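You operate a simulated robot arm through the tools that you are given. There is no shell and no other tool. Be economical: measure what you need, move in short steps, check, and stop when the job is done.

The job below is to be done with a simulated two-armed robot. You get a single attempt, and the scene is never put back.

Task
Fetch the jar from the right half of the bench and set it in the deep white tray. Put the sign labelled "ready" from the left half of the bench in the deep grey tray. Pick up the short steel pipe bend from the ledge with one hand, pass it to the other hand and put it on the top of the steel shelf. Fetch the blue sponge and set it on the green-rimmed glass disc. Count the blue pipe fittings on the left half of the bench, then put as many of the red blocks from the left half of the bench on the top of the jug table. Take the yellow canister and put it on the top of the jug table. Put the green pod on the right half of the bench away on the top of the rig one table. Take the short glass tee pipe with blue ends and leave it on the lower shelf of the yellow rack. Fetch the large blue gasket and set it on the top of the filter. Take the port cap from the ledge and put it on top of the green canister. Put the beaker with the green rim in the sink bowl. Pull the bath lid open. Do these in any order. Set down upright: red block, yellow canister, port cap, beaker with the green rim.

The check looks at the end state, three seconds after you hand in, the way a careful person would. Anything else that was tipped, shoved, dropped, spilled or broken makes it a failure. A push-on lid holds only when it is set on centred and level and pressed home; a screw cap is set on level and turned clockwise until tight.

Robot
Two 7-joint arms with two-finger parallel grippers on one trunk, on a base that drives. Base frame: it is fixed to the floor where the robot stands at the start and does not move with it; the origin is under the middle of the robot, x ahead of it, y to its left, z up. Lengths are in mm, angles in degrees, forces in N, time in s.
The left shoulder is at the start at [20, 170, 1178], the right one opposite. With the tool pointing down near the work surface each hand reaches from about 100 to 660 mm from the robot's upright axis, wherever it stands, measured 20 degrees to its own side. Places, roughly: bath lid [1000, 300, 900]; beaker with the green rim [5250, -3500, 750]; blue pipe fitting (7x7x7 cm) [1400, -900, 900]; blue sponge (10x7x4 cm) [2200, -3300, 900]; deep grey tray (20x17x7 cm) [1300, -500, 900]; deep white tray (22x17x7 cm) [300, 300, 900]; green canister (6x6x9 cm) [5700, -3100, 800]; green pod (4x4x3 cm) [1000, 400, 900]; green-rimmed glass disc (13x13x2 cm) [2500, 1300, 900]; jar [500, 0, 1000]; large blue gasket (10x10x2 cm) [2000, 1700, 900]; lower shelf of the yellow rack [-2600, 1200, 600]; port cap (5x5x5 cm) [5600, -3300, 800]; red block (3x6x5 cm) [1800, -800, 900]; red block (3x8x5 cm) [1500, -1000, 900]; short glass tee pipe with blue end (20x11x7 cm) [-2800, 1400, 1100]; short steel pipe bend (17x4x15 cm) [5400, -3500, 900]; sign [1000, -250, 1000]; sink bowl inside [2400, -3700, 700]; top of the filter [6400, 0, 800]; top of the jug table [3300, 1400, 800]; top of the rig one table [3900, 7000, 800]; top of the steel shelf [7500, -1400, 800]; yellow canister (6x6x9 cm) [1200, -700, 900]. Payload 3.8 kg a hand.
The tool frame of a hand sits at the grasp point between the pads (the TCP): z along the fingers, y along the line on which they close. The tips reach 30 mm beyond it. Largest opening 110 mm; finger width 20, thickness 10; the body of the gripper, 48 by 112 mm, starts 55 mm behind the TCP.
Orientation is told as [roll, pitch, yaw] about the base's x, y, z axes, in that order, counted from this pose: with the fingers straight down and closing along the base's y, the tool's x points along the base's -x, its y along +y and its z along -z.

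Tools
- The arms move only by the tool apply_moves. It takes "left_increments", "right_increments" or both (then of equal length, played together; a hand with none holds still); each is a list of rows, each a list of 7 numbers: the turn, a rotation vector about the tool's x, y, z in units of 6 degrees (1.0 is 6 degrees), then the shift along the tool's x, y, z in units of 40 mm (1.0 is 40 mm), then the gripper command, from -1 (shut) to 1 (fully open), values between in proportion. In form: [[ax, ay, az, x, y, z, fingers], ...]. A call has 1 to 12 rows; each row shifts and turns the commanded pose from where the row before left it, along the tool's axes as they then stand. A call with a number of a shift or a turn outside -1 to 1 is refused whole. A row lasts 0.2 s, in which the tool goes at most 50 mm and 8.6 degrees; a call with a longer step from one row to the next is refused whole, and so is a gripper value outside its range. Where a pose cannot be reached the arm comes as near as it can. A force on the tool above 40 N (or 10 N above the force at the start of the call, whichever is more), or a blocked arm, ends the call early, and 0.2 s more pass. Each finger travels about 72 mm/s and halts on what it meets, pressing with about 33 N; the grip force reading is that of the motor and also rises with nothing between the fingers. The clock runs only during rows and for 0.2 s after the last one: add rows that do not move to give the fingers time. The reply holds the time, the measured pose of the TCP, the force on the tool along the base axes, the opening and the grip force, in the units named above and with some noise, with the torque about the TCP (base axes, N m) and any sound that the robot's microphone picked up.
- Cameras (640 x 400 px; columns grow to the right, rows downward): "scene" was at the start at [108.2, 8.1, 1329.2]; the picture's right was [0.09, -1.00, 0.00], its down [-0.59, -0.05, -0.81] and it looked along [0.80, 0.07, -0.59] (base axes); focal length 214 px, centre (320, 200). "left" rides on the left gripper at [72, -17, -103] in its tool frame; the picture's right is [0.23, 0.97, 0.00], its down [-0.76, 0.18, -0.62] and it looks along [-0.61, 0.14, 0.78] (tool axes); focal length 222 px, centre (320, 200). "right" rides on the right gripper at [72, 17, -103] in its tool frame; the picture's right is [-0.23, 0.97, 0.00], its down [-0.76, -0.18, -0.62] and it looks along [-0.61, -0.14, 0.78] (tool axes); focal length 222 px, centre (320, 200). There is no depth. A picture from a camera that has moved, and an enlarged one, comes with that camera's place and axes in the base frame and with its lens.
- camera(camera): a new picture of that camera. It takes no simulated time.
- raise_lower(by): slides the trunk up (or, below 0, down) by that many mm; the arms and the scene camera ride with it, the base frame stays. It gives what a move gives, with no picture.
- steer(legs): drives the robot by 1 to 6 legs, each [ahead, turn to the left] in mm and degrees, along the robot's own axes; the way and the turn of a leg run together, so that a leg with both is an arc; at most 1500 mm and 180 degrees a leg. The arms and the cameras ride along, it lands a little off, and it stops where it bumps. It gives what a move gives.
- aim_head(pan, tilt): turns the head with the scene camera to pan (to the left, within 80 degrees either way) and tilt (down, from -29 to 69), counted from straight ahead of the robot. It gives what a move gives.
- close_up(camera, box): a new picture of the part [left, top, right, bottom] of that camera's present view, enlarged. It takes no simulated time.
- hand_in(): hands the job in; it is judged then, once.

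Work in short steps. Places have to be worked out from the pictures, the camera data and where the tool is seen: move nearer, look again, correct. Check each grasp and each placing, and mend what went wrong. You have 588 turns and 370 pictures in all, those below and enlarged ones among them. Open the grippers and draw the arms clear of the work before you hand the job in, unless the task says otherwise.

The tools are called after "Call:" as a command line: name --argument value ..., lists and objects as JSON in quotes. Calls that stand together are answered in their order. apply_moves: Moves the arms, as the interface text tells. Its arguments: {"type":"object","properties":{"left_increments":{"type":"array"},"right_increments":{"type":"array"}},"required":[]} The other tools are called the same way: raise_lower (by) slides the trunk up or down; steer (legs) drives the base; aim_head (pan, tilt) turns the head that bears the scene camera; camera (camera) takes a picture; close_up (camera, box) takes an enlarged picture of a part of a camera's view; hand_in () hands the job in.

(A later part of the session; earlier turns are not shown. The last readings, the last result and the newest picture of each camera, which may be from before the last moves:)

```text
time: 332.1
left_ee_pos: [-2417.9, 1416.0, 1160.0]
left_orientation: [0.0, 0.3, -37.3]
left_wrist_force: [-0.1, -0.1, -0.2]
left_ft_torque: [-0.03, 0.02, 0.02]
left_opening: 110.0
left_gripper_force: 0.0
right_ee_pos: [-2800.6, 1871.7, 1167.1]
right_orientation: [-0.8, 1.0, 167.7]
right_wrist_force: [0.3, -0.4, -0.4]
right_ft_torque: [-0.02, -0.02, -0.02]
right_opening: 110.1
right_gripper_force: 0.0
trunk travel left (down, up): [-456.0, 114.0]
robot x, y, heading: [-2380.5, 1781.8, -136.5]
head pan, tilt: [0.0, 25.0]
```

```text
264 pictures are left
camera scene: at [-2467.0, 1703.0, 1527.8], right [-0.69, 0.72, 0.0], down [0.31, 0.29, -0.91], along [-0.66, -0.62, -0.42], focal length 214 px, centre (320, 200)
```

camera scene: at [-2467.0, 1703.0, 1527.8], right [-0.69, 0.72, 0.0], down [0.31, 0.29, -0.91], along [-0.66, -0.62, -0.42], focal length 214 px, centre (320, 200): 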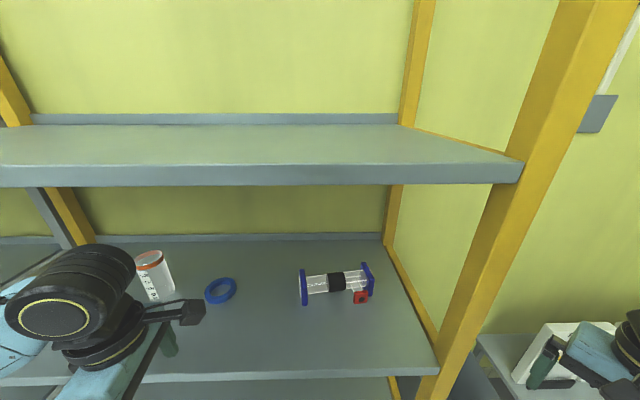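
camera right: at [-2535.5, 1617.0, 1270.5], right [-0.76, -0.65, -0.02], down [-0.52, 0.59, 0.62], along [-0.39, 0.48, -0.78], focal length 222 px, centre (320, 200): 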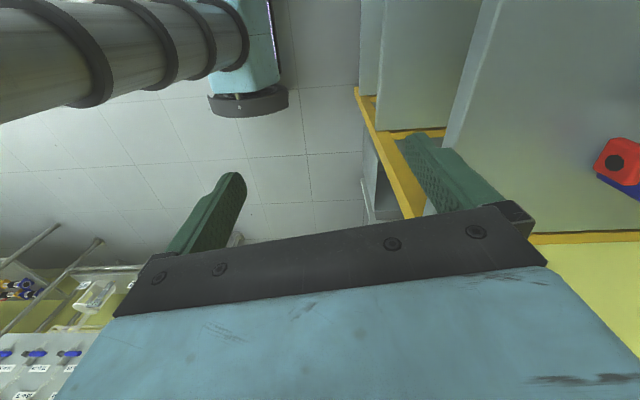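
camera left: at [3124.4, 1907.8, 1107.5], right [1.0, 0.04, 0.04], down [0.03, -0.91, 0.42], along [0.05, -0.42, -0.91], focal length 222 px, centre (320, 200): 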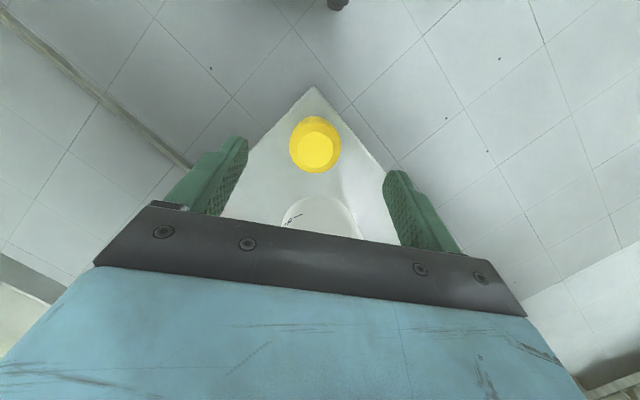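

Call:
close_up --camera "scene" --box '[270, 240, 410, 330]'

```text
4.44 times, centred on (340, 285) of scene
camera zoom: at [-2467.0, 1703.0, 1527.8], right [-0.69, 0.72, 0.0], down [0.31, 0.29, -0.91], along [-0.66, -0.62, -0.42], focal length 953 px, centre (231, -178)
```

zoom: 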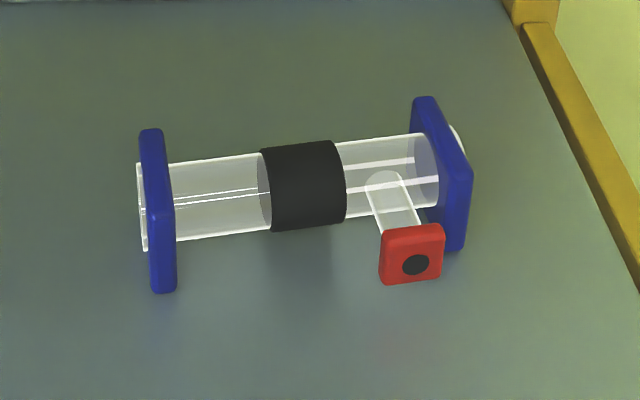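

Triangulated: the pipe's black band is at (-2811, 1441, 1084), shelf at z≈1049, axis 142°. I move the left hand in over it in two stages.

Call:
apply_moves --left_increments '[[0, 0, 0, 0.819, -0.546, 0, 1], [0, 0, 0, 0.819, -0.546, 0, 1], [0, 0, 0, 0.819, -0.546, 0, 1], [0, 0, 0, 0.819, -0.546, 0, 1], [0, 0, 0, 0.819, -0.546, 0, 1], [0, 0, 0, 0, 0, 0, 1]]'

Call:
camera --camera "scene"

```text
time: 333.5
left_ee_pos: [-2612.3, 1419.4, 1159.1]
left_orientation: [-0.1, 0.3, -37.4]
left_wrist_force: [0.6, -0.8, 0.0]
left_ft_torque: [0.0, 0.03, 0.03]
left_opening: 110.3
left_gripper_force: 0.1
left hand out of reach, approached as far as the arm can: row 1, 2
right_ee_pos: [-2798.9, 1872.0, 1168.6]
right_orientation: [-0.8, 0.8, 167.6]
right_wrist_force: [-0.3, 0.2, 0.4]
right_ft_torque: [-0.02, -0.01, 0.01]
right_opening: 110.1
right_gripper_force: 0.1
trunk travel left (down, up): [-456.0, 114.0]
robot x, y, heading: [-2381.5, 1782.2, -136.4]
head pan, tilt: [0.0, 25.0]
```

```text
262 pictures are left
camera scene: at [-2465.4, 1703.2, 1527.9], right [-0.69, 0.72, 0.0], down [0.31, 0.29, -0.91], along [-0.66, -0.62, -0.42], focal length 214 px, centre (320, 200)
```

scene: 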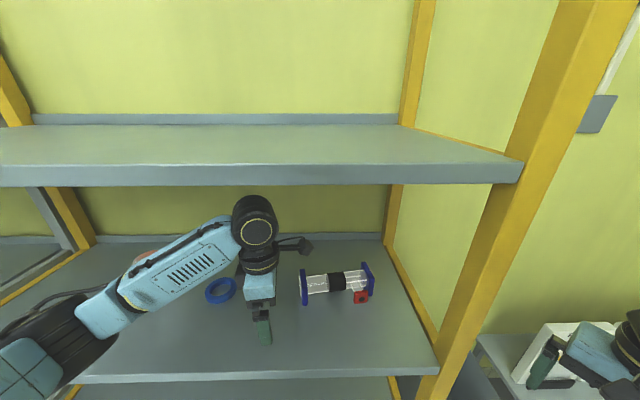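

Call:
apply_moves --left_increments '[[0, 0, 0, 0.858, -0.516, 0, 1], [0, 0, 0, 0.858, -0.516, 0, 1], [0, 0, 0, 0.858, -0.516, 0, 1], [0, 0, 0, 0.858, -0.516, 0, 1], [0, 0, 0, 0.858, -0.516, 0, 1], [0, 0, 0, 0, 0, 0, 1]]'

Call:
camera --camera "left"

Call:
camera --camera "scene"

```text
time: 334.9
left_ee_pos: [-2811.4, 1440.6, 1159.4]
left_orientation: [-0.2, 0.4, -37.5]
left_wrist_force: [0.7, 0.2, -0.2]
left_ft_torque: [0.02, -0.01, -0.01]
left_opening: 110.0
left_gripper_force: 0.0
right_ee_pos: [-2798.5, 1870.6, 1167.5]
right_orientation: [-0.8, 0.8, 167.5]
right_wrist_force: [-0.1, 0.0, 0.1]
right_ft_torque: [0.02, 0.03, -0.04]
right_opening: 110.3
right_gripper_force: 0.1
trunk travel left (down, up): [-456.0, 114.0]
robot x, y, heading: [-2381.3, 1782.1, -136.2]
head pan, tilt: [0.0, 25.0]
```

```text
261 pictures are left
camera left: at [-2877.8, 1471.6, 1262.8], right [0.41, 0.91, 0.0], down [0.72, -0.32, 0.62], along [0.56, -0.25, -0.79], focal length 222 px, centre (320, 200)
```

left: 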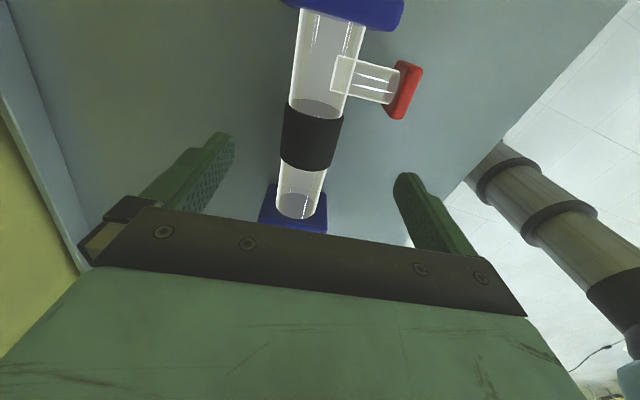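

```text
260 pictures are left
camera scene: at [-2465.4, 1702.6, 1527.8], right [-0.69, 0.72, 0.0], down [0.31, 0.29, -0.91], along [-0.66, -0.62, -0.42], focal length 214 px, centre (320, 200)
```

scene: 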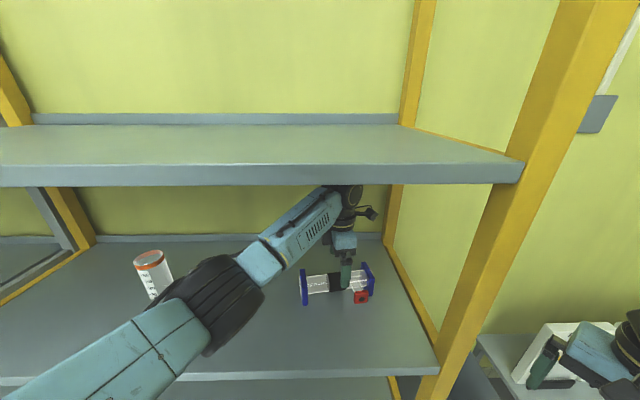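

The band lies between the fingers. I lower to z≈1088, close, and lift a little.

Call:
apply_moves --left_increments '[[0, 0, 0, 0, -0.1, 0.6, 1], [0, 0, 0, 0, 0, 0.6, 1], [0, 0, 0, 0, 0, 0.58, 1], [0, 0, 0, 0, 0, 0, 1]]'

Call:
camera --camera "left"

```text
time: 335.9
left_ee_pos: [-2813.9, 1440.6, 1087.8]
left_orientation: [-0.1, 0.3, -37.4]
left_wrist_force: [0.1, 0.6, 0.1]
left_ft_torque: [0.0, -0.04, 0.01]
left_opening: 110.0
left_gripper_force: 0.1
right_ee_pos: [-2799.9, 1872.8, 1168.4]
right_orientation: [-0.8, 0.9, 167.6]
right_wrist_force: [-0.5, -0.2, 0.4]
right_ft_torque: [0.0, 0.0, 0.0]
right_opening: 110.1
right_gripper_force: 0.0
trunk travel left (down, up): [-456.0, 114.0]
robot x, y, heading: [-2389.4, 1782.0, -136.4]
head pan, tilt: [0.0, 25.0]
```

```text
259 pictures are left
camera left: at [-2881.2, 1469.9, 1191.0], right [0.41, 0.91, 0.0], down [0.72, -0.32, 0.62], along [0.56, -0.25, -0.79], focal length 222 px, centre (320, 200)
```

left: 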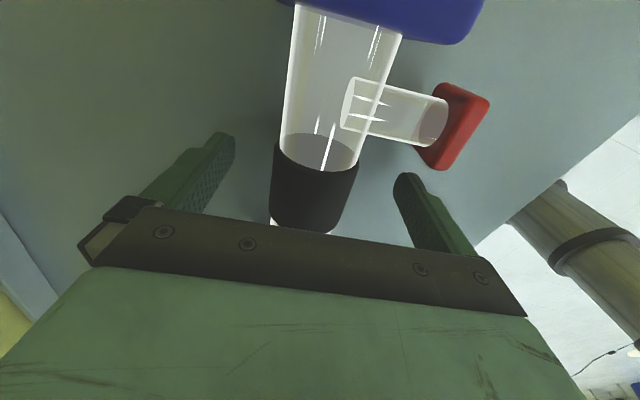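

Good. I close on the band and lift 60 mm.

Call:
apply_moves --left_increments '[[0, 0, 0, 0, 0, 0, -1], [0, 0, 0, 0, 0, 0, -1], [0, 0, 0, 0, 0, 0, -1], [0, 0, 0, 0, 0, 0, -1], [0, 0, 0, 0, 0, 0, -1], [0, 0, 0, 0, 0, -0.5, -1], [0, 0, 0, 0, 0, -0.5, -1], [0, 0, 0, 0, 0, -0.5, -1], [0, 0, 0, 0, 0, 0, -1]]'

Call:
camera --camera "left"

Call:
camera --camera "scene"

```text
time: 337.9
left_ee_pos: [-2814.1, 1438.0, 1147.4]
left_orientation: [-0.1, 0.3, -37.3]
left_wrist_force: [-0.2, 0.0, -2.5]
left_ft_torque: [-0.01, 0.0, -0.02]
left_opening: 48.0
left_gripper_force: 33.5
right_ee_pos: [-2800.1, 1871.2, 1167.9]
right_orientation: [-0.8, 1.0, 167.6]
right_wrist_force: [-0.1, 1.0, -0.4]
right_ft_torque: [0.03, -0.05, 0.01]
right_opening: 110.3
right_gripper_force: 0.0
trunk travel left (down, up): [-456.0, 114.0]
robot x, y, heading: [-2387.5, 1777.9, -136.4]
head pan, tilt: [0.0, 25.0]
```

```text
258 pictures are left
camera left: at [-2881.3, 1469.3, 1251.4], right [0.41, 0.91, 0.0], down [0.72, -0.32, 0.62], along [0.56, -0.25, -0.79], focal length 222 px, centre (320, 200)
```

left: 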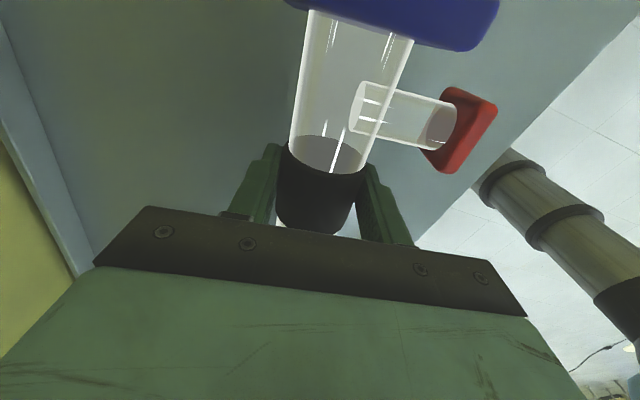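

```text
257 pictures are left
camera scene: at [-2466.6, 1703.2, 1527.8], right [-0.69, 0.72, 0.0], down [0.31, 0.29, -0.91], along [-0.66, -0.62, -0.42], focal length 214 px, centre (320, 200)
```

scene: 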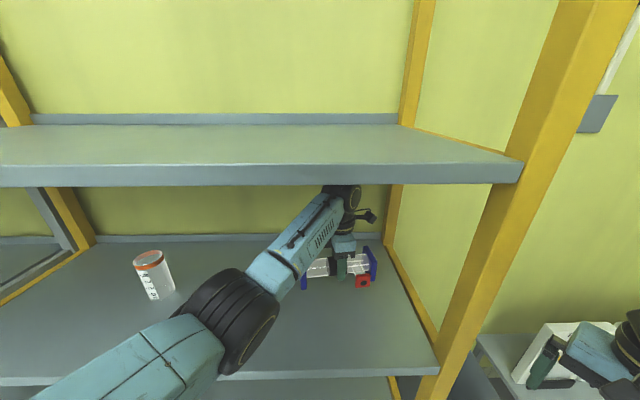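

The pipe is held (48 mm). I back the robot out of the rack, then lower the trunk and look at the lower shelf.

Call:
steer --legs '[[-400, 0]]'

Call:
apply_moves --right_increments '[[0, 0, -1, 0, 0, 0, 1], [0, 0, -1, 0, 0, 0, 1], [0, 0, -1, 0, 0, 0, 1], [0, 0, -1, 0, 0, 0, 1], [0, 0, -1, 0, 0, 0, 1], [0, 0, -1, 0, 0, 0, 1], [0, 0, -1, 0, 0.9, 0, 1], [0, 0, -1, 0, 0.9, 0, 1], [0, 0, 0, 0, 0.9, 0, 1], [0, 0, 0, 0, 0.9, 0, 1], [0, 0, 0, 0, 0.9, 0, 1]]'

Call:
raise_lower --by -440

Call:
aim_head --pan 0 --tilt 30

Call:
camera --camera "scene"

```text
time: 340.4
left_ee_pos: [-2522.1, 1716.0, 1147.1]
left_orientation: [0.0, 0.3, -37.3]
left_wrist_force: [0.5, 0.2, -2.4]
left_ft_torque: [0.0, 0.05, 0.0]
left_opening: 47.9
left_gripper_force: 33.1
right_ee_pos: [-2508.0, 2148.7, 1167.8]
right_orientation: [-0.8, 0.8, 167.7]
right_wrist_force: [0.6, 0.3, -0.2]
right_ft_torque: [0.0, 0.01, 0.01]
right_opening: 110.1
right_gripper_force: 0.0
trunk travel left (down, up): [-456.0, 114.0]
robot x, y, heading: [-2089.9, 2059.1, -136.3]
head pan, tilt: [0.0, 25.0]
```

```text
time: 342.9
left_ee_pos: [-2521.4, 1713.9, 1147.4]
left_orientation: [0.0, 0.4, -37.3]
left_wrist_force: [0.1, -0.9, -3.5]
left_ft_torque: [0.01, -0.02, 0.01]
left_opening: 47.9
left_gripper_force: 33.0
right_ee_pos: [-2413.4, 1993.3, 1169.3]
right_orientation: [0.0, 1.2, -144.4]
right_wrist_force: [0.1, -0.7, -0.1]
right_ft_torque: [0.03, -0.01, -0.01]
right_opening: 109.9
right_gripper_force: 0.1
trunk travel left (down, up): [-456.0, 114.0]
robot x, y, heading: [-2097.6, 2056.9, -136.5]
head pan, tilt: [0.0, 25.0]
```

```text
refused: -440 is not a number from -400 to 400
```

```text
time: 343.5
left_ee_pos: [-2522.6, 1716.0, 1147.2]
left_orientation: [-0.1, 0.3, -37.3]
left_wrist_force: [0.3, 0.6, -3.0]
left_ft_torque: [-0.02, 0.01, -0.04]
left_opening: 47.8
left_gripper_force: 33.0
right_ee_pos: [-2413.2, 1996.7, 1168.8]
right_orientation: [0.3, 1.1, -144.3]
right_wrist_force: [-0.7, 0.0, 0.0]
right_ft_torque: [0.01, 0.04, 0.02]
right_opening: 109.9
right_gripper_force: 0.1
trunk travel left (down, up): [-456.0, 114.0]
robot x, y, heading: [-2097.8, 2055.3, -136.3]
head pan, tilt: [0.0, 30.0]
```

```text
256 pictures are left
camera scene: at [-2174.2, 1982.1, 1519.9], right [-0.69, 0.72, 0.0], down [0.36, 0.34, -0.87], along [-0.63, -0.6, -0.5], focal length 214 px, centre (320, 200)
```

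scene: 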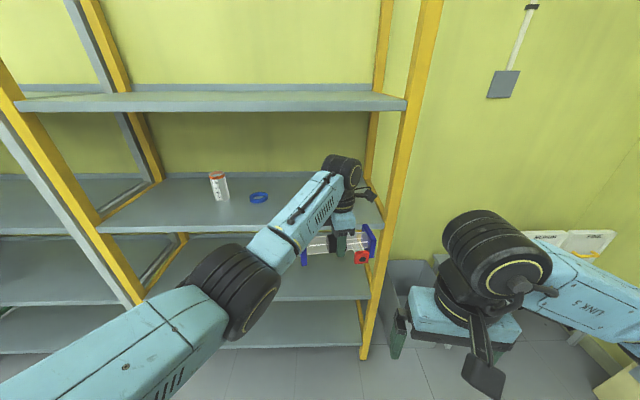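

Four shelves: 1460, 1049, about 640 and 240; the 640 one is the lower shelf (z≈600 in the list). I lower the trunk 430 mm, drawing the right hand back further.

Call:
apply_moves --right_increments '[[0, 0, 0, 0.8, 0.5, 0, 1], [0, 0, 0, 0.8, 0.5, 0, 1], [0, 0, 0, 0.8, 0.5, 0, 1]]'

Call:
raise_lower --by -400

Call:
raise_lower --by -25

Call:
aim_head --pan 0 --tilt 25

Call:
camera --camera "scene"

```text
time: 344.3
left_ee_pos: [-2521.2, 1713.8, 1147.9]
left_orientation: [0.0, 0.4, -37.2]
left_wrist_force: [-0.3, -0.1, -3.1]
left_ft_torque: [-0.01, 0.02, 0.01]
left_opening: 47.7
left_gripper_force: 32.8
right_ee_pos: [-2307.7, 1973.4, 1171.0]
right_orientation: [0.0, 1.3, -144.3]
right_wrist_force: [0.7, 1.1, 0.9]
right_ft_torque: [0.01, 0.02, 0.03]
right_opening: 110.1
right_gripper_force: 0.0
right hand out of reach, approached as far as the arm can: row 1, 2, 3
trunk travel left (down, up): [-456.0, 114.0]
robot x, y, heading: [-2093.1, 2059.9, -136.2]
head pan, tilt: [0.0, 30.0]
```

```text
time: 348.1
left_ee_pos: [-2523.2, 1715.3, 747.4]
left_orientation: [0.0, 0.3, -37.2]
left_wrist_force: [0.0, -0.3, -2.6]
left_ft_torque: [0.0, -0.01, 0.01]
left_opening: 48.1
left_gripper_force: 32.9
right_ee_pos: [-2309.2, 1973.3, 770.0]
right_orientation: [0.1, 1.3, -144.3]
right_wrist_force: [0.0, 0.3, 0.7]
right_ft_torque: [-0.03, -0.01, -0.02]
right_opening: 109.8
right_gripper_force: 0.1
trunk travel left (down, up): [-56.0, 514.0]
robot x, y, heading: [-2093.3, 2061.1, -136.4]
head pan, tilt: [0.0, 30.0]
```

```text
time: 348.9
left_ee_pos: [-2522.1, 1715.7, 722.7]
left_orientation: [0.0, 0.3, -37.3]
left_wrist_force: [0.9, 0.1, -2.5]
left_ft_torque: [0.01, 0.0, 0.03]
left_opening: 47.7
left_gripper_force: 33.2
right_ee_pos: [-2308.9, 1973.5, 746.0]
right_orientation: [0.1, 1.3, -144.2]
right_wrist_force: [-0.7, 0.7, 0.0]
right_ft_torque: [0.01, 0.0, 0.03]
right_opening: 109.9
right_gripper_force: 0.1
trunk travel left (down, up): [-31.0, 539.0]
robot x, y, heading: [-2095.5, 2056.6, -136.5]
head pan, tilt: [0.0, 30.0]
```

```text
time: 349.5
left_ee_pos: [-2523.0, 1714.5, 721.4]
left_orientation: [0.0, 0.3, -37.2]
left_wrist_force: [-0.5, 0.3, -1.7]
left_ft_torque: [-0.02, 0.02, 0.0]
left_opening: 47.8
left_gripper_force: 32.9
right_ee_pos: [-2309.3, 1973.1, 746.3]
right_orientation: [0.1, 1.3, -144.3]
right_wrist_force: [-0.7, 0.4, -0.4]
right_ft_torque: [0.04, 0.02, 0.04]
right_opening: 110.2
right_gripper_force: 0.1
trunk travel left (down, up): [-31.0, 539.0]
robot x, y, heading: [-2095.2, 2060.8, -136.3]
head pan, tilt: [0.0, 25.0]
```

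```text
255 pictures are left
camera scene: at [-2175.3, 1980.6, 1102.8], right [-0.69, 0.72, 0.0], down [0.31, 0.29, -0.91], along [-0.66, -0.63, -0.42], focal length 214 px, centre (320, 200)
```

scene: 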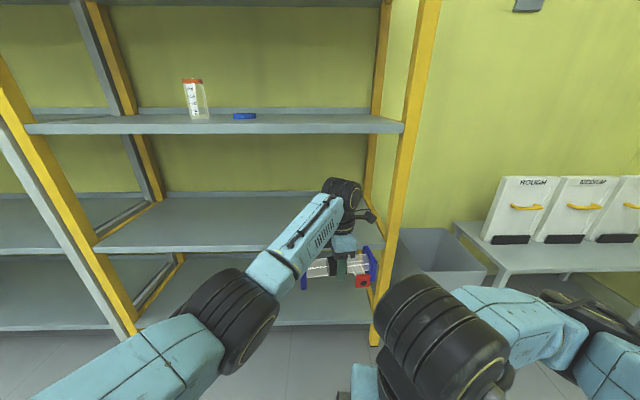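

The lower shelf is clear on this side. I drive forward 400 mm with the pipe about 40 mm above it.

Call:
steer --legs '[[400, 0]]'

Call:
camera --camera "scene"

Call:
camera --camera "left"

```text
time: 352.0
left_ee_pos: [-2813.8, 1439.0, 722.0]
left_orientation: [-0.1, 0.3, -37.4]
left_wrist_force: [0.4, -0.5, -3.5]
left_ft_torque: [0.01, 0.02, 0.03]
left_opening: 47.9
left_gripper_force: 33.4
right_ee_pos: [-2601.0, 1694.1, 746.4]
right_orientation: [0.1, 1.3, -144.3]
right_wrist_force: [-0.3, -0.6, 0.4]
right_ft_torque: [0.02, 0.0, 0.01]
right_opening: 110.0
right_gripper_force: 0.0
trunk travel left (down, up): [-31.0, 539.0]
robot x, y, heading: [-2387.3, 1775.9, -136.1]
head pan, tilt: [0.0, 25.0]
```

```text
254 pictures are left
camera scene: at [-2467.2, 1702.5, 1102.8], right [-0.69, 0.72, 0.0], down [0.31, 0.29, -0.91], along [-0.66, -0.63, -0.42], focal length 214 px, centre (320, 200)
```

scene: 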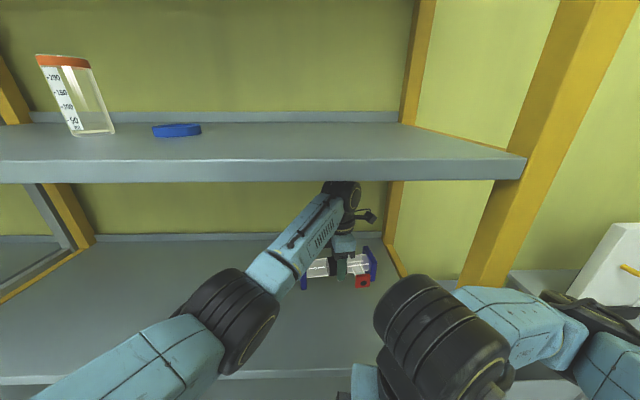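

```text
253 pictures are left
camera left: at [-2881.7, 1468.1, 826.0], right [0.41, 0.91, 0.0], down [0.72, -0.32, 0.62], along [0.56, -0.25, -0.79], focal length 222 px, centre (320, 200)
```

left: 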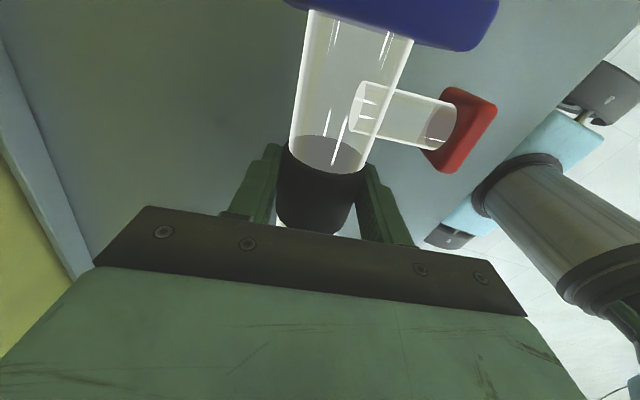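

Same geometry as above, so the shelf is at z≈624. I lower the arm until contact.

Call:
apply_moves --left_increments '[[0, 0, 0, 0, 0, 0.5, -1], [0, 0, 0, 0, 0, 0.5, -1], [0, 0, 0, 0, 0, 0.3, -1], [0, 0, 0, 0, 0, 0, -1]]'

Call:
apply_moves --left_increments '[[0, 0, 0, 0, 0, 0.06, -1], [0, 0, 0, 0, 0, 0.06, -1], [0, 0, 0, 0, 0, 0, -1]]'

```text
time: 353.0
left_ee_pos: [-2814.1, 1438.5, 670.1]
left_orientation: [0.0, 0.3, -37.4]
left_wrist_force: [0.0, 0.2, -1.5]
left_ft_torque: [0.03, 0.01, 0.0]
left_opening: 47.7
left_gripper_force: 33.5
right_ee_pos: [-2600.1, 1695.7, 745.8]
right_orientation: [0.2, 1.2, -144.2]
right_wrist_force: [0.1, 0.8, -0.6]
right_ft_torque: [0.02, 0.02, -0.03]
right_opening: 110.1
right_gripper_force: 0.1
trunk travel left (down, up): [-31.0, 539.0]
robot x, y, heading: [-2386.4, 1781.7, -136.3]
head pan, tilt: [0.0, 25.0]
```

```text
time: 353.8
left_ee_pos: [-2814.6, 1437.3, 667.2]
left_orientation: [-0.3, 0.3, -37.4]
left_wrist_force: [3.5, -1.6, 16.1]
left_ft_torque: [0.46, -0.46, -0.24]
left_opening: 48.0
left_gripper_force: 33.2
right_ee_pos: [-2599.9, 1694.5, 745.8]
right_orientation: [0.0, 1.2, -144.3]
right_wrist_force: [-0.4, -0.4, -0.2]
right_ft_torque: [-0.01, -0.01, -0.02]
right_opening: 109.8
right_gripper_force: 0.1
trunk travel left (down, up): [-31.0, 539.0]
robot x, y, heading: [-2387.4, 1781.5, -136.4]
head pan, tilt: [0.0, 25.0]
```

Contact at the front corners; I lower 2 mm more, then open slowly and rise.

Call:
apply_moves --left_increments '[[0, 0, 0, 0, 0, 0.03, -1], [0, 0, 0, 0, 0, 0, -0.1], [0, 0, 0, 0, 0, 0, 0.0], [0, 0, 0, 0, 0, 0, 0.5], [0, 0, 0, 0, 0, 0, 0.8], [0, 0, 0, 0, 0, 0, 0.8], [0, 0, 0, 0, 0, -0.6, 0.8], [0, 0, 0, 0, 0, -0.6, 1], [0, 0, 0, 0, 0, -0.6, 1], [0, 0, 0, 0, 0, 0, 1]]'

Call:
camera --camera "left"

```text
time: 356.0
left_ee_pos: [-2813.6, 1436.3, 735.5]
left_orientation: [-0.1, 0.3, -37.3]
left_wrist_force: [0.7, 0.7, -0.5]
left_ft_torque: [0.03, -0.01, 0.01]
left_opening: 109.9
left_gripper_force: 0.1
right_ee_pos: [-2600.7, 1695.9, 744.8]
right_orientation: [0.0, 1.4, -144.3]
right_wrist_force: [0.1, -0.3, 0.7]
right_ft_torque: [-0.01, 0.01, 0.0]
right_opening: 109.9
right_gripper_force: 0.0
trunk travel left (down, up): [-31.0, 539.0]
robot x, y, heading: [-2382.4, 1777.2, -136.2]
head pan, tilt: [0.0, 25.0]
```

```text
252 pictures are left
camera left: at [-2881.9, 1467.3, 840.2], right [0.41, 0.91, 0.0], down [0.72, -0.32, 0.62], along [0.56, -0.25, -0.79], focal length 222 px, centre (320, 200)
```

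left: 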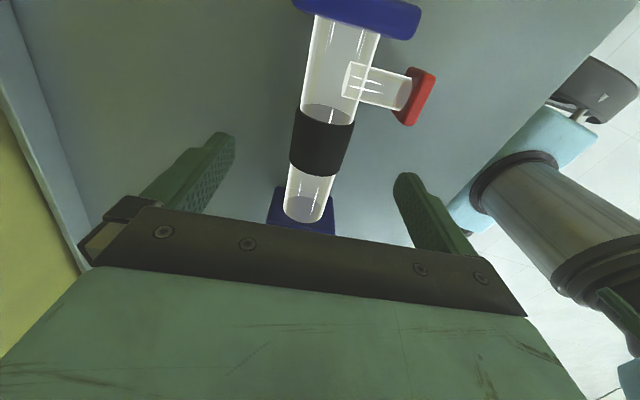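

The tee pipe stands on the lower shelf. I raise a bit more, back out and restore the arms and the trunk height.

Call:
apply_moves --left_increments '[[0, 0, 0, 0, 0, -0.4, 1], [0, 0, 0, 0, 0, 0, 1]]'

Call:
steer --legs '[[-500, 0]]'

Call:
raise_lower --by 380

Call:
apply_moves --left_increments '[[0, 0, 1, 0, 0, 0, 1], [0, 0, 1, 0, 0, 0, 1], [0, 0, 1, 0, 0, 0, 1], [0, 0, 1, 0, 0, 0, 1], [0, 0, 1, 0, 0, 0, 1], [0, 0, 1, 0, 0, 0, 1], [0, 0, 1, 0, 0, 0, 1], [0, 0, 1, 0, 0, 0, 1], [0, 0, 1, 0, 0, 0, 1], [0, 0, 1, 0, 0, 0, 1], [0, 0, 1, 0, 0, 0, 1], [0, 0, 1, 0, 0, 0, 1]]'

Call:
camera --camera "scene"

```text
time: 356.6
left_ee_pos: [-2814.6, 1436.7, 751.9]
left_orientation: [0.0, 0.3, -37.5]
left_wrist_force: [-0.5, 0.8, 0.1]
left_ft_torque: [-0.04, 0.0, 0.02]
left_opening: 110.1
left_gripper_force: 0.0
right_ee_pos: [-2600.2, 1695.5, 746.2]
right_orientation: [0.0, 1.3, -144.3]
right_wrist_force: [0.2, 0.4, 0.3]
right_ft_torque: [0.01, 0.0, -0.01]
right_opening: 110.1
right_gripper_force: 0.1
trunk travel left (down, up): [-31.0, 539.0]
robot x, y, heading: [-2383.8, 1781.1, -136.3]
head pan, tilt: [0.0, 25.0]
```

```text
time: 359.6
left_ee_pos: [-2448.7, 1785.4, 751.0]
left_orientation: [-0.1, 0.4, -37.5]
left_wrist_force: [0.0, 0.0, -0.6]
left_ft_torque: [0.0, 0.01, 0.02]
left_opening: 109.9
left_gripper_force: 0.0
right_ee_pos: [-2233.9, 2043.2, 746.9]
right_orientation: [0.1, 1.3, -144.5]
right_wrist_force: [-0.7, -0.7, 1.0]
right_ft_torque: [0.02, 0.01, -0.01]
right_opening: 110.3
right_gripper_force: 0.0
trunk travel left (down, up): [-31.0, 539.0]
robot x, y, heading: [-2014.1, 2127.0, -136.6]
head pan, tilt: [0.0, 25.0]
```

```text
time: 363.2
left_ee_pos: [-2449.2, 1785.7, 1131.1]
left_orientation: [0.1, 0.3, -37.6]
left_wrist_force: [-0.2, -0.5, 0.4]
left_ft_torque: [0.0, -0.01, 0.01]
left_opening: 110.0
left_gripper_force: 0.1
right_ee_pos: [-2235.0, 2043.1, 1126.1]
right_orientation: [0.1, 1.3, -144.5]
right_wrist_force: [0.4, -0.4, -0.5]
right_ft_torque: [0.03, 0.01, -0.01]
right_opening: 110.1
right_gripper_force: 0.0
trunk travel left (down, up): [-411.0, 159.0]
robot x, y, heading: [-2022.8, 2126.7, -136.6]
head pan, tilt: [0.0, 25.0]
```

```text
time: 365.9
left_ee_pos: [-2450.0, 1785.1, 1130.9]
left_orientation: [-0.4, 0.0, -109.6]
left_wrist_force: [-0.6, -0.3, -0.7]
left_ft_torque: [-0.02, 0.02, 0.02]
left_opening: 110.1
left_gripper_force: 0.0
right_ee_pos: [-2235.2, 2043.2, 1125.4]
right_orientation: [0.1, 1.3, -144.5]
right_wrist_force: [1.1, 0.2, 0.3]
right_ft_torque: [0.01, 0.01, 0.01]
right_opening: 109.8
right_gripper_force: 0.1
trunk travel left (down, up): [-411.0, 159.0]
robot x, y, heading: [-2019.1, 2128.2, -136.4]
head pan, tilt: [0.0, 25.0]
```

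```text
251 pictures are left
camera scene: at [-2101.3, 2050.2, 1482.8], right [-0.69, 0.73, 0.0], down [0.31, 0.29, -0.91], along [-0.66, -0.62, -0.42], focal length 214 px, centre (320, 200)
```

scene: 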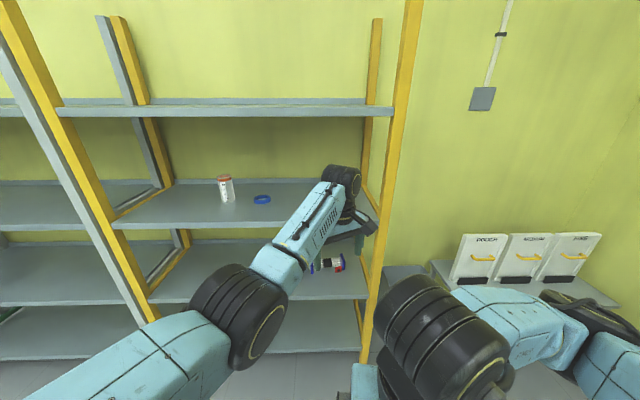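

Done there. Now back to the aisle behind the bench, to face the bath lid and the pod from the far side.

Call:
steer --legs '[[0, 126.5], [1366, 0], [1366, 0], [0, -35], [1220, 0], [0, -90]]'

Call:
apply_moves --left_increments '[[0, 0, 1, 0, 0, 0, 1], [0, 0, 1, 0, 0, 0, 1], [0, 0, 1, 0, 0, 0, 1], [0, 0, 1, 0, 0, 0, 1], [0, 0, 0.5, 0, 0, 0, 1]]'

Call:
aim_head --pan 0 --tilt 35

Call:
camera --camera "scene"

```text
time: 395.6
left_ee_pos: [1150.7, 545.7, 1131.8]
left_orientation: [-0.3, 0.1, -106.8]
left_wrist_force: [-0.2, -0.5, 0.4]
left_ft_torque: [0.03, -0.03, -0.03]
left_opening: 110.3
left_gripper_force: 0.1
right_ee_pos: [1354.1, 813.9, 1126.8]
right_orientation: [0.1, 1.3, -141.8]
right_wrist_force: [0.5, -0.2, 0.8]
right_ft_torque: [-0.02, 0.02, -0.01]
right_opening: 110.0
right_gripper_force: 0.0
trunk travel left (down, up): [-411.0, 159.0]
robot x, y, heading: [1562.4, 906.3, -133.7]
head pan, tilt: [0.0, 25.0]
```

```text
time: 396.8
left_ee_pos: [1152.3, 545.7, 1130.6]
left_orientation: [-0.2, -0.2, -133.9]
left_wrist_force: [0.3, -0.7, -1.0]
left_ft_torque: [-0.03, 0.0, 0.01]
left_opening: 110.0
left_gripper_force: 0.1
right_ee_pos: [1353.1, 813.6, 1126.1]
right_orientation: [0.1, 1.3, -141.8]
right_wrist_force: [-0.9, -0.9, -0.2]
right_ft_torque: [-0.01, 0.03, 0.02]
right_opening: 110.0
right_gripper_force: 0.1
trunk travel left (down, up): [-411.0, 159.0]
robot x, y, heading: [1563.9, 907.6, -133.6]
head pan, tilt: [0.0, 25.0]
```

```text
time: 397.6
left_ee_pos: [1151.8, 546.4, 1130.6]
left_orientation: [-0.2, -0.1, -133.8]
left_wrist_force: [0.0, -0.3, 0.1]
left_ft_torque: [0.02, -0.01, 0.03]
left_opening: 109.9
left_gripper_force: 0.2
right_ee_pos: [1354.2, 814.2, 1125.9]
right_orientation: [0.1, 1.3, -141.8]
right_wrist_force: [-0.4, 0.2, -0.1]
right_ft_torque: [0.01, 0.0, 0.0]
right_opening: 110.1
right_gripper_force: 0.1
trunk travel left (down, up): [-411.0, 159.0]
robot x, y, heading: [1565.7, 910.9, -134.1]
head pan, tilt: [0.0, 35.0]
```

```text
250 pictures are left
camera scene: at [1489.3, 830.5, 1467.1], right [-0.72, 0.69, 0.0], down [0.4, 0.41, -0.82], along [-0.57, -0.59, -0.57], focal length 214 px, centre (320, 200)
```

scene: 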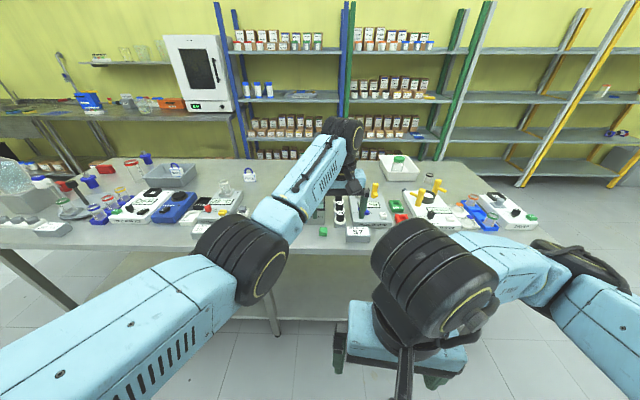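

Call:
apply_moves --left_increments '[[0, 0, 0, 0.5, 0.8, 0, 1], [0, 0, 0, 0.5, 0.8, 0, 1], [0, 0, 0, 0.5, 0.8, 0, 1], [0, 0, 0, 0.5, 0.8, 0, 1], [0, 0, 0, 0.5, 0.8, 0, 1], [0, 0, 0, 0.5, 0.8, 0, 1]]'

Call:
steer --legs '[[340, 0]]'

Call:
aim_head --pan 10 --tilt 50

Call:
camera --camera "scene"

```text
time: 399.0
left_ee_pos: [1375.0, 498.8, 1129.6]
left_orientation: [-0.3, -0.1, -133.8]
left_wrist_force: [-0.5, 0.3, -1.3]
left_ft_torque: [0.01, -0.04, 0.03]
left_opening: 110.0
left_gripper_force: 0.1
right_ee_pos: [1355.8, 813.7, 1125.5]
right_orientation: [0.1, 1.1, -141.8]
right_wrist_force: [0.7, -0.7, 0.3]
right_ft_torque: [0.01, 0.04, 0.02]
right_opening: 110.0
right_gripper_force: 0.1
trunk travel left (down, up): [-411.0, 159.0]
robot x, y, heading: [1563.3, 909.5, -133.8]
head pan, tilt: [0.0, 35.0]
```

```text
time: 401.2
left_ee_pos: [1137.4, 251.3, 1130.6]
left_orientation: [-0.3, 0.1, -133.5]
left_wrist_force: [-0.1, 0.1, 0.0]
left_ft_torque: [0.03, 0.05, -0.03]
left_opening: 110.0
left_gripper_force: 0.0
right_ee_pos: [1117.3, 566.2, 1125.5]
right_orientation: [0.2, 1.4, -141.5]
right_wrist_force: [-0.2, -0.4, 0.0]
right_ft_torque: [0.01, 0.0, 0.05]
right_opening: 109.8
right_gripper_force: 0.1
trunk travel left (down, up): [-411.0, 159.0]
robot x, y, heading: [1324.3, 662.5, -133.8]
head pan, tilt: [0.0, 35.0]
```

```text
time: 402.0
left_ee_pos: [1138.2, 252.6, 1129.8]
left_orientation: [-0.2, -0.1, -133.7]
left_wrist_force: [-0.1, 0.1, 0.3]
left_ft_torque: [0.02, 0.0, -0.05]
left_opening: 109.8
left_gripper_force: 0.0
right_ee_pos: [1117.7, 566.8, 1125.8]
right_orientation: [0.1, 1.3, -141.6]
right_wrist_force: [-0.6, 0.0, 0.7]
right_ft_torque: [0.01, 0.0, 0.01]
right_opening: 110.1
right_gripper_force: 0.1
trunk travel left (down, up): [-411.0, 159.0]
robot x, y, heading: [1326.8, 660.7, -133.7]
head pan, tilt: [10.0, 50.0]
```

```text
249 pictures are left
camera scene: at [1271.3, 583.1, 1445.4], right [-0.83, 0.55, 0.0], down [0.42, 0.64, -0.64], along [-0.36, -0.54, -0.77], focal length 214 px, centre (320, 200)
```

scene: 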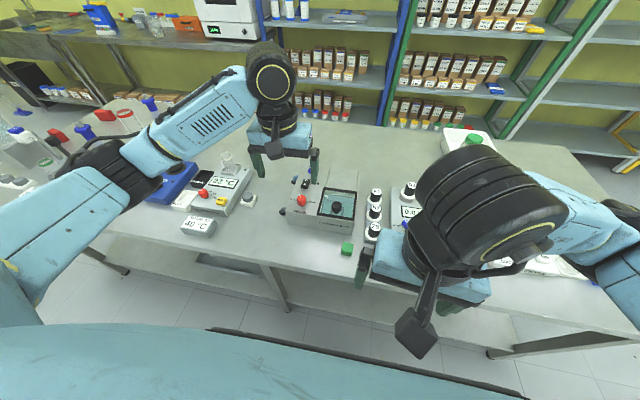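

Call:
close_up --camera "scene" --box '[270, 165, 390, 265]'

```text
4.00 times, centred on (330, 215) of scene
camera zoom: at [1271.3, 583.1, 1445.4], right [-0.83, 0.55, 0.0], down [0.42, 0.64, -0.64], along [-0.36, -0.54, -0.77], focal length 858 px, centre (280, 140)
```

zoom: 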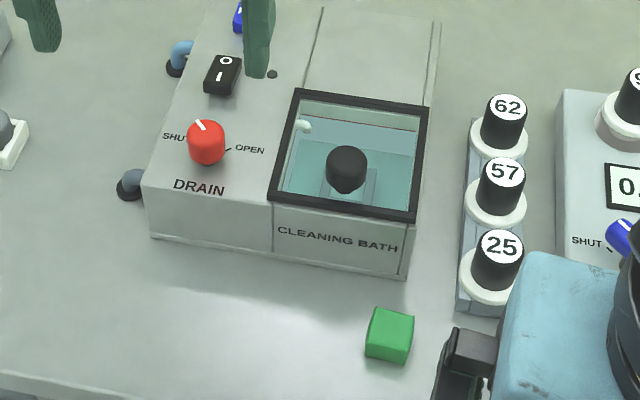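

The lid's frame spans about perp. 836–943 with its knob near the front edge, so it should be hinged at the back. I bring the left hand above the knob, estimated at (1016, 288), and look.

Call:
apply_moves --left_increments '[[0, 0, 0, -0.37, -0.705, 0, 1], [0, 0, 0, -0.37, -0.705, 0, 1], [0, 0, 0, -0.37, -0.705, 0, 1], [0, 0, 0, -0.37, -0.705, 0, 1], [0, 0, 0, 0, 0, 0.8, 1], [0, 0, 0, 0, 0, 0.8, 1], [0, 0, 0, 0, 0, 0, 1]]'

Call:
close_up --camera "left" --box '[180, 50, 460, 250]'

Call:
camera --camera "scene"

```text
time: 403.6
left_ee_pos: [1015.3, 286.8, 1065.4]
left_orientation: [-0.4, 0.0, -133.6]
left_wrist_force: [-0.1, -0.8, -0.6]
left_ft_torque: [0.0, -0.01, 0.01]
left_opening: 110.1
left_gripper_force: 0.0
right_ee_pos: [1117.3, 567.1, 1125.0]
right_orientation: [0.1, 1.3, -141.6]
right_wrist_force: [-0.8, -0.2, 0.9]
right_ft_torque: [0.02, 0.01, 0.03]
right_opening: 110.1
right_gripper_force: 0.0
trunk travel left (down, up): [-411.0, 159.0]
robot x, y, heading: [1327.6, 660.8, -133.9]
head pan, tilt: [10.0, 50.0]
```

```text
2.00 times, centred on (320, 150) of left
camera zoom: at [1053.0, 350.7, 1169.5], right [0.86, -0.51, -0.01], down [-0.39, -0.68, 0.62], along [-0.32, -0.54, -0.78], focal length 444 px, centre (320, 300)
```

zoom: 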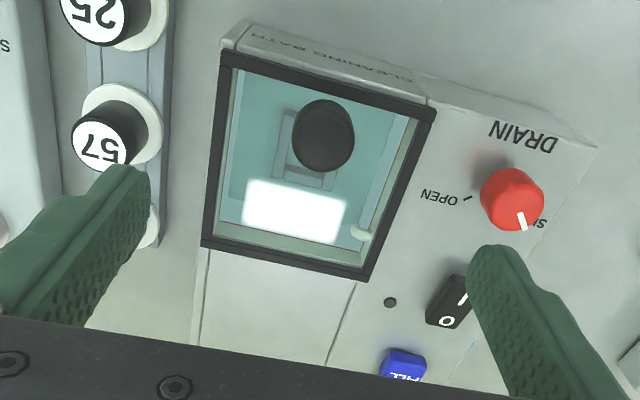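

```text
246 pictures are left
camera scene: at [1271.5, 582.8, 1445.4], right [-0.83, 0.55, 0.0], down [0.42, 0.64, -0.64], along [-0.36, -0.54, -0.77], focal length 214 px, centre (320, 200)
```

scene: 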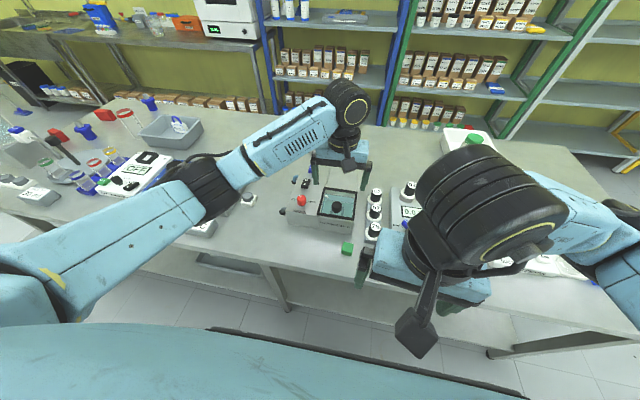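

The knob is at about (1019, 293), 31 mm wide. I narrow the opening to 70 mm so as to clear the red drain knob, and go down to z≈970.

Call:
apply_moves --left_increments '[[0, 0, 0, 0.18, -0.03, 0, 0.27], [0, 0, 0, 0, 0, 0, 0.27], [0, 0, 0, 0, 0, 0.8, 0.27], [0, 0, 0, 0, 0, 0.8, 0.27], [0, 0, 0, 0, 0, 0.7, 0.27], [0, 0, 0, 0, 0, 0, 0.27]]'

Call:
camera --camera "left"

Call:
close_up --camera "scene" --box '[280, 140, 400, 240]'

```text
time: 405.0
left_ee_pos: [1020.2, 294.1, 974.7]
left_orientation: [-0.3, -0.1, -133.7]
left_wrist_force: [0.4, -0.5, 0.5]
left_ft_torque: [0.01, 0.01, 0.05]
left_opening: 69.8
left_gripper_force: 0.1
right_ee_pos: [1117.5, 566.8, 1125.1]
right_orientation: [0.2, 1.3, -141.7]
right_wrist_force: [-1.2, -0.1, -0.3]
right_ft_torque: [0.01, 0.01, 0.01]
right_opening: 109.9
right_gripper_force: 0.0
trunk travel left (down, up): [-411.0, 159.0]
robot x, y, heading: [1330.9, 661.6, -133.7]
head pan, tilt: [10.0, 50.0]
```

```text
245 pictures are left
camera left: at [1057.8, 357.4, 1078.2], right [0.86, -0.51, -0.01], down [-0.39, -0.68, 0.62], along [-0.32, -0.54, -0.78], focal length 222 px, centre (320, 200)
```

left: 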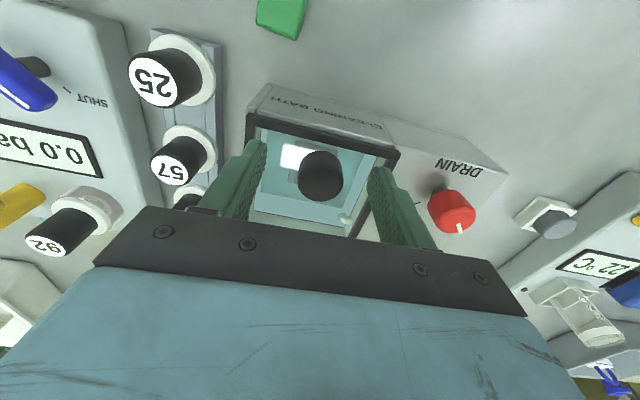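

```text
4.00 times, centred on (340, 190) of scene
camera zoom: at [1271.3, 582.9, 1445.4], right [-0.83, 0.55, 0.0], down [0.42, 0.64, -0.64], along [-0.36, -0.54, -0.77], focal length 858 px, centre (240, 240)
```

zoom: 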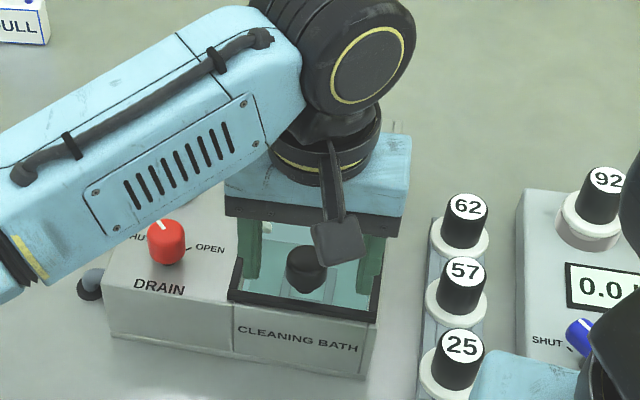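

The knob's top is about 957. I lower another 8 mm, watching the force, then close.

Call:
apply_moves --left_increments '[[0, 0, 0, 0, 0, 0.1, 0.27], [0, 0, 0, 0, 0, 0.1, 0.27], [0, 0, 0, 0, 0, 0, 0.27]]'

Call:
apply_moves --left_increments '[[0, 0, 0, 0, 0, 0, -1], [0, 0, 0, 0, 0, 0, -1], [0, 0, 0, 0, 0, 0, -1], [0, 0, 0, 0, 0, 0, -1]]'

Call:
camera --camera "left"

```text
time: 405.8
left_ee_pos: [1019.7, 293.0, 966.7]
left_orientation: [-0.3, -0.2, -133.5]
left_wrist_force: [0.2, 0.2, -0.3]
left_ft_torque: [0.01, 0.01, 0.0]
left_opening: 69.6
left_gripper_force: 0.1
right_ee_pos: [1117.7, 566.6, 1126.4]
right_orientation: [0.0, 1.3, -141.5]
right_wrist_force: [0.3, -0.7, 0.4]
right_ft_torque: [-0.02, -0.02, -0.01]
right_opening: 109.7
right_gripper_force: 0.1
trunk travel left (down, up): [-411.0, 159.0]
robot x, y, heading: [1328.0, 661.2, -133.7]
head pan, tilt: [10.0, 50.0]
```

```text
time: 406.8
left_ee_pos: [1020.2, 291.9, 966.3]
left_orientation: [-0.1, -0.1, -133.5]
left_wrist_force: [8.1, -7.7, 2.7]
left_ft_torque: [-0.24, -0.24, 0.19]
left_opening: 29.1
left_gripper_force: 45.0
right_ee_pos: [1118.9, 566.0, 1126.3]
right_orientation: [0.0, 1.2, -141.6]
right_wrist_force: [0.7, -0.7, 0.1]
right_ft_torque: [-0.01, -0.02, -0.03]
right_opening: 110.3
right_gripper_force: 0.3
trunk travel left (down, up): [-411.0, 159.0]
robot x, y, heading: [1326.7, 659.6, -133.4]
head pan, tilt: [10.0, 50.0]
```

```text
243 pictures are left
camera left: at [1058.4, 356.3, 1070.1], right [0.86, -0.51, 0.0], down [-0.39, -0.68, 0.62], along [-0.32, -0.54, -0.78], focal length 222 px, centre (320, 200)
```

left: 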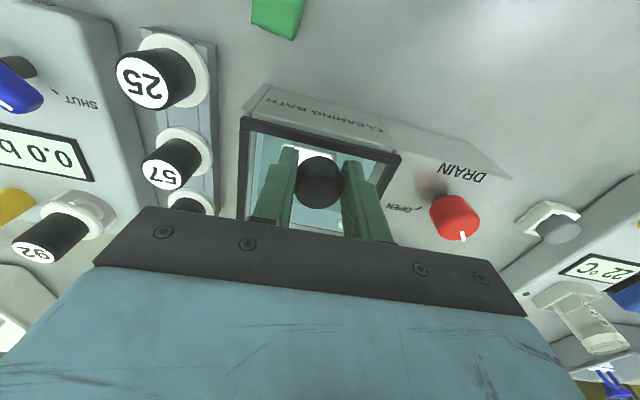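

The knob is gripped. I test the hinge with a first small arc: 6° up about the lid's rear edge.

Call:
apply_moves --left_increments '[[0, 0.5, 0, -0.05, 0, -0.12, -1], [0, 0.5, 0, -0.06, 0, -0.12, -1], [0, 0, 0, 0, 0, 0, -1]]'

Call:
camera --camera "left"

Call:
close_up --camera "scene" --box '[280, 140, 400, 240]'

```text
time: 407.6
left_ee_pos: [1017.2, 288.3, 971.3]
left_orientation: [-0.1, 6.4, -133.6]
left_wrist_force: [4.7, -6.2, -38.6]
left_ft_torque: [0.0, -0.25, 0.06]
left_opening: 28.9
left_gripper_force: 45.2
right_ee_pos: [1116.7, 563.7, 1125.4]
right_orientation: [0.0, 1.3, -141.6]
right_wrist_force: [-0.4, -0.7, -1.0]
right_ft_torque: [0.01, 0.01, 0.04]
right_opening: 110.2
right_gripper_force: 0.0
trunk travel left (down, up): [-411.0, 159.0]
robot x, y, heading: [1330.4, 657.4, -133.8]
head pan, tilt: [10.0, 50.0]
```

```text
242 pictures are left
camera left: at [1046.8, 344.2, 1082.5], right [0.86, -0.51, 0.02], down [-0.44, -0.72, 0.53], along [-0.25, -0.47, -0.85], focal length 222 px, centre (320, 200)
```

left: 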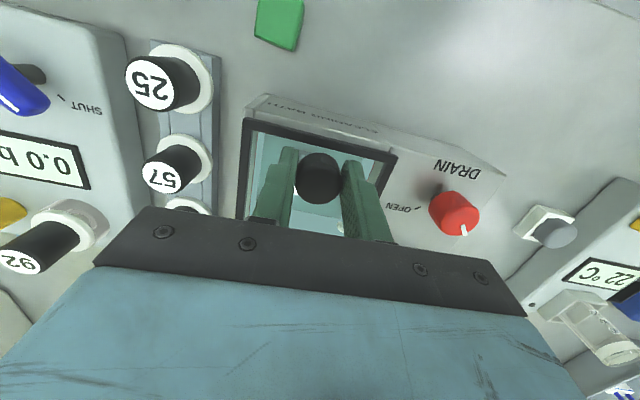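

```text
4.00 times, centred on (340, 190) of scene
camera zoom: at [1270.2, 579.7, 1444.9], right [-0.83, 0.55, 0.0], down [0.43, 0.64, -0.64], along [-0.36, -0.53, -0.77], focal length 858 px, centre (240, 240)
```

zoom: 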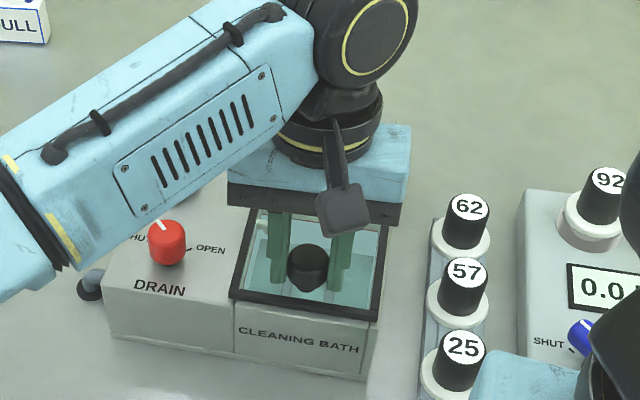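

It does not lift (39 N), so the lid slides. I undo the lift and test sliding it backward along its rails.

Call:
apply_moves --left_increments '[[0, -0.5, 0, 0.06, 0, 0.1, -1], [0, -0.5, 0, 0.05, 0, 0.1, -1], [0, 0, 0, 0, 0, 0, -1]]'

Call:
apply_moves --left_increments '[[0, 0, 0, -0.12, 0, 0, -1], [0, 0, 0, -0.12, 0, 0, -1], [0, 0, 0, 0, 0, 0, -1]]'

Call:
close_up --camera "scene" --box '[280, 140, 400, 240]'

```text
time: 408.4
left_ee_pos: [1020.3, 291.0, 972.4]
left_orientation: [-0.5, -0.4, -133.5]
left_wrist_force: [12.3, -13.1, 20.9]
left_ft_torque: [0.26, -0.91, 0.2]
left_opening: 28.9
left_gripper_force: 44.9
right_ee_pos: [1120.0, 565.7, 1125.1]
right_orientation: [0.0, 1.2, -141.6]
right_wrist_force: [-0.8, -0.2, 0.5]
right_ft_torque: [0.0, 0.02, 0.01]
right_opening: 109.9
right_gripper_force: 0.1
trunk travel left (down, up): [-411.0, 159.0]
robot x, y, heading: [1326.2, 664.1, -133.8]
head pan, tilt: [10.0, 50.0]
```

```text
time: 409.0
left_ee_pos: [1012.9, 284.3, 973.1]
left_orientation: [-0.2, -0.7, -133.5]
left_wrist_force: [4.0, -4.5, 10.7]
left_ft_torque: [0.05, -0.6, -0.08]
left_opening: 29.1
left_gripper_force: 45.0
right_ee_pos: [1117.3, 565.6, 1125.6]
right_orientation: [0.1, 1.2, -141.4]
right_wrist_force: [-0.1, -0.1, 0.1]
right_ft_torque: [-0.02, 0.01, -0.01]
right_opening: 109.8
right_gripper_force: 0.0
trunk travel left (down, up): [-411.0, 159.0]
robot x, y, heading: [1326.6, 661.2, -133.3]
head pan, tilt: [10.0, 50.0]
stopped in row 3 (left hand): the force on the tool passed its limit at 41 N (the readings are from after the stop); the commanded pose is now the measured one
```

```text
4.00 times, centred on (340, 190) of scene
camera zoom: at [1271.1, 582.4, 1445.1], right [-0.83, 0.55, 0.0], down [0.42, 0.64, -0.64], along [-0.36, -0.54, -0.77], focal length 858 px, centre (240, 240)
```

zoom: 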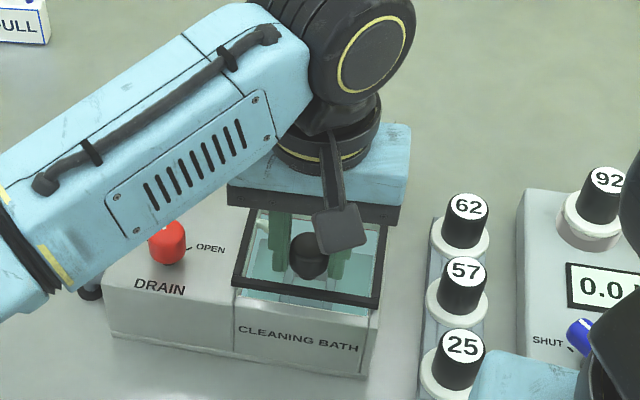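

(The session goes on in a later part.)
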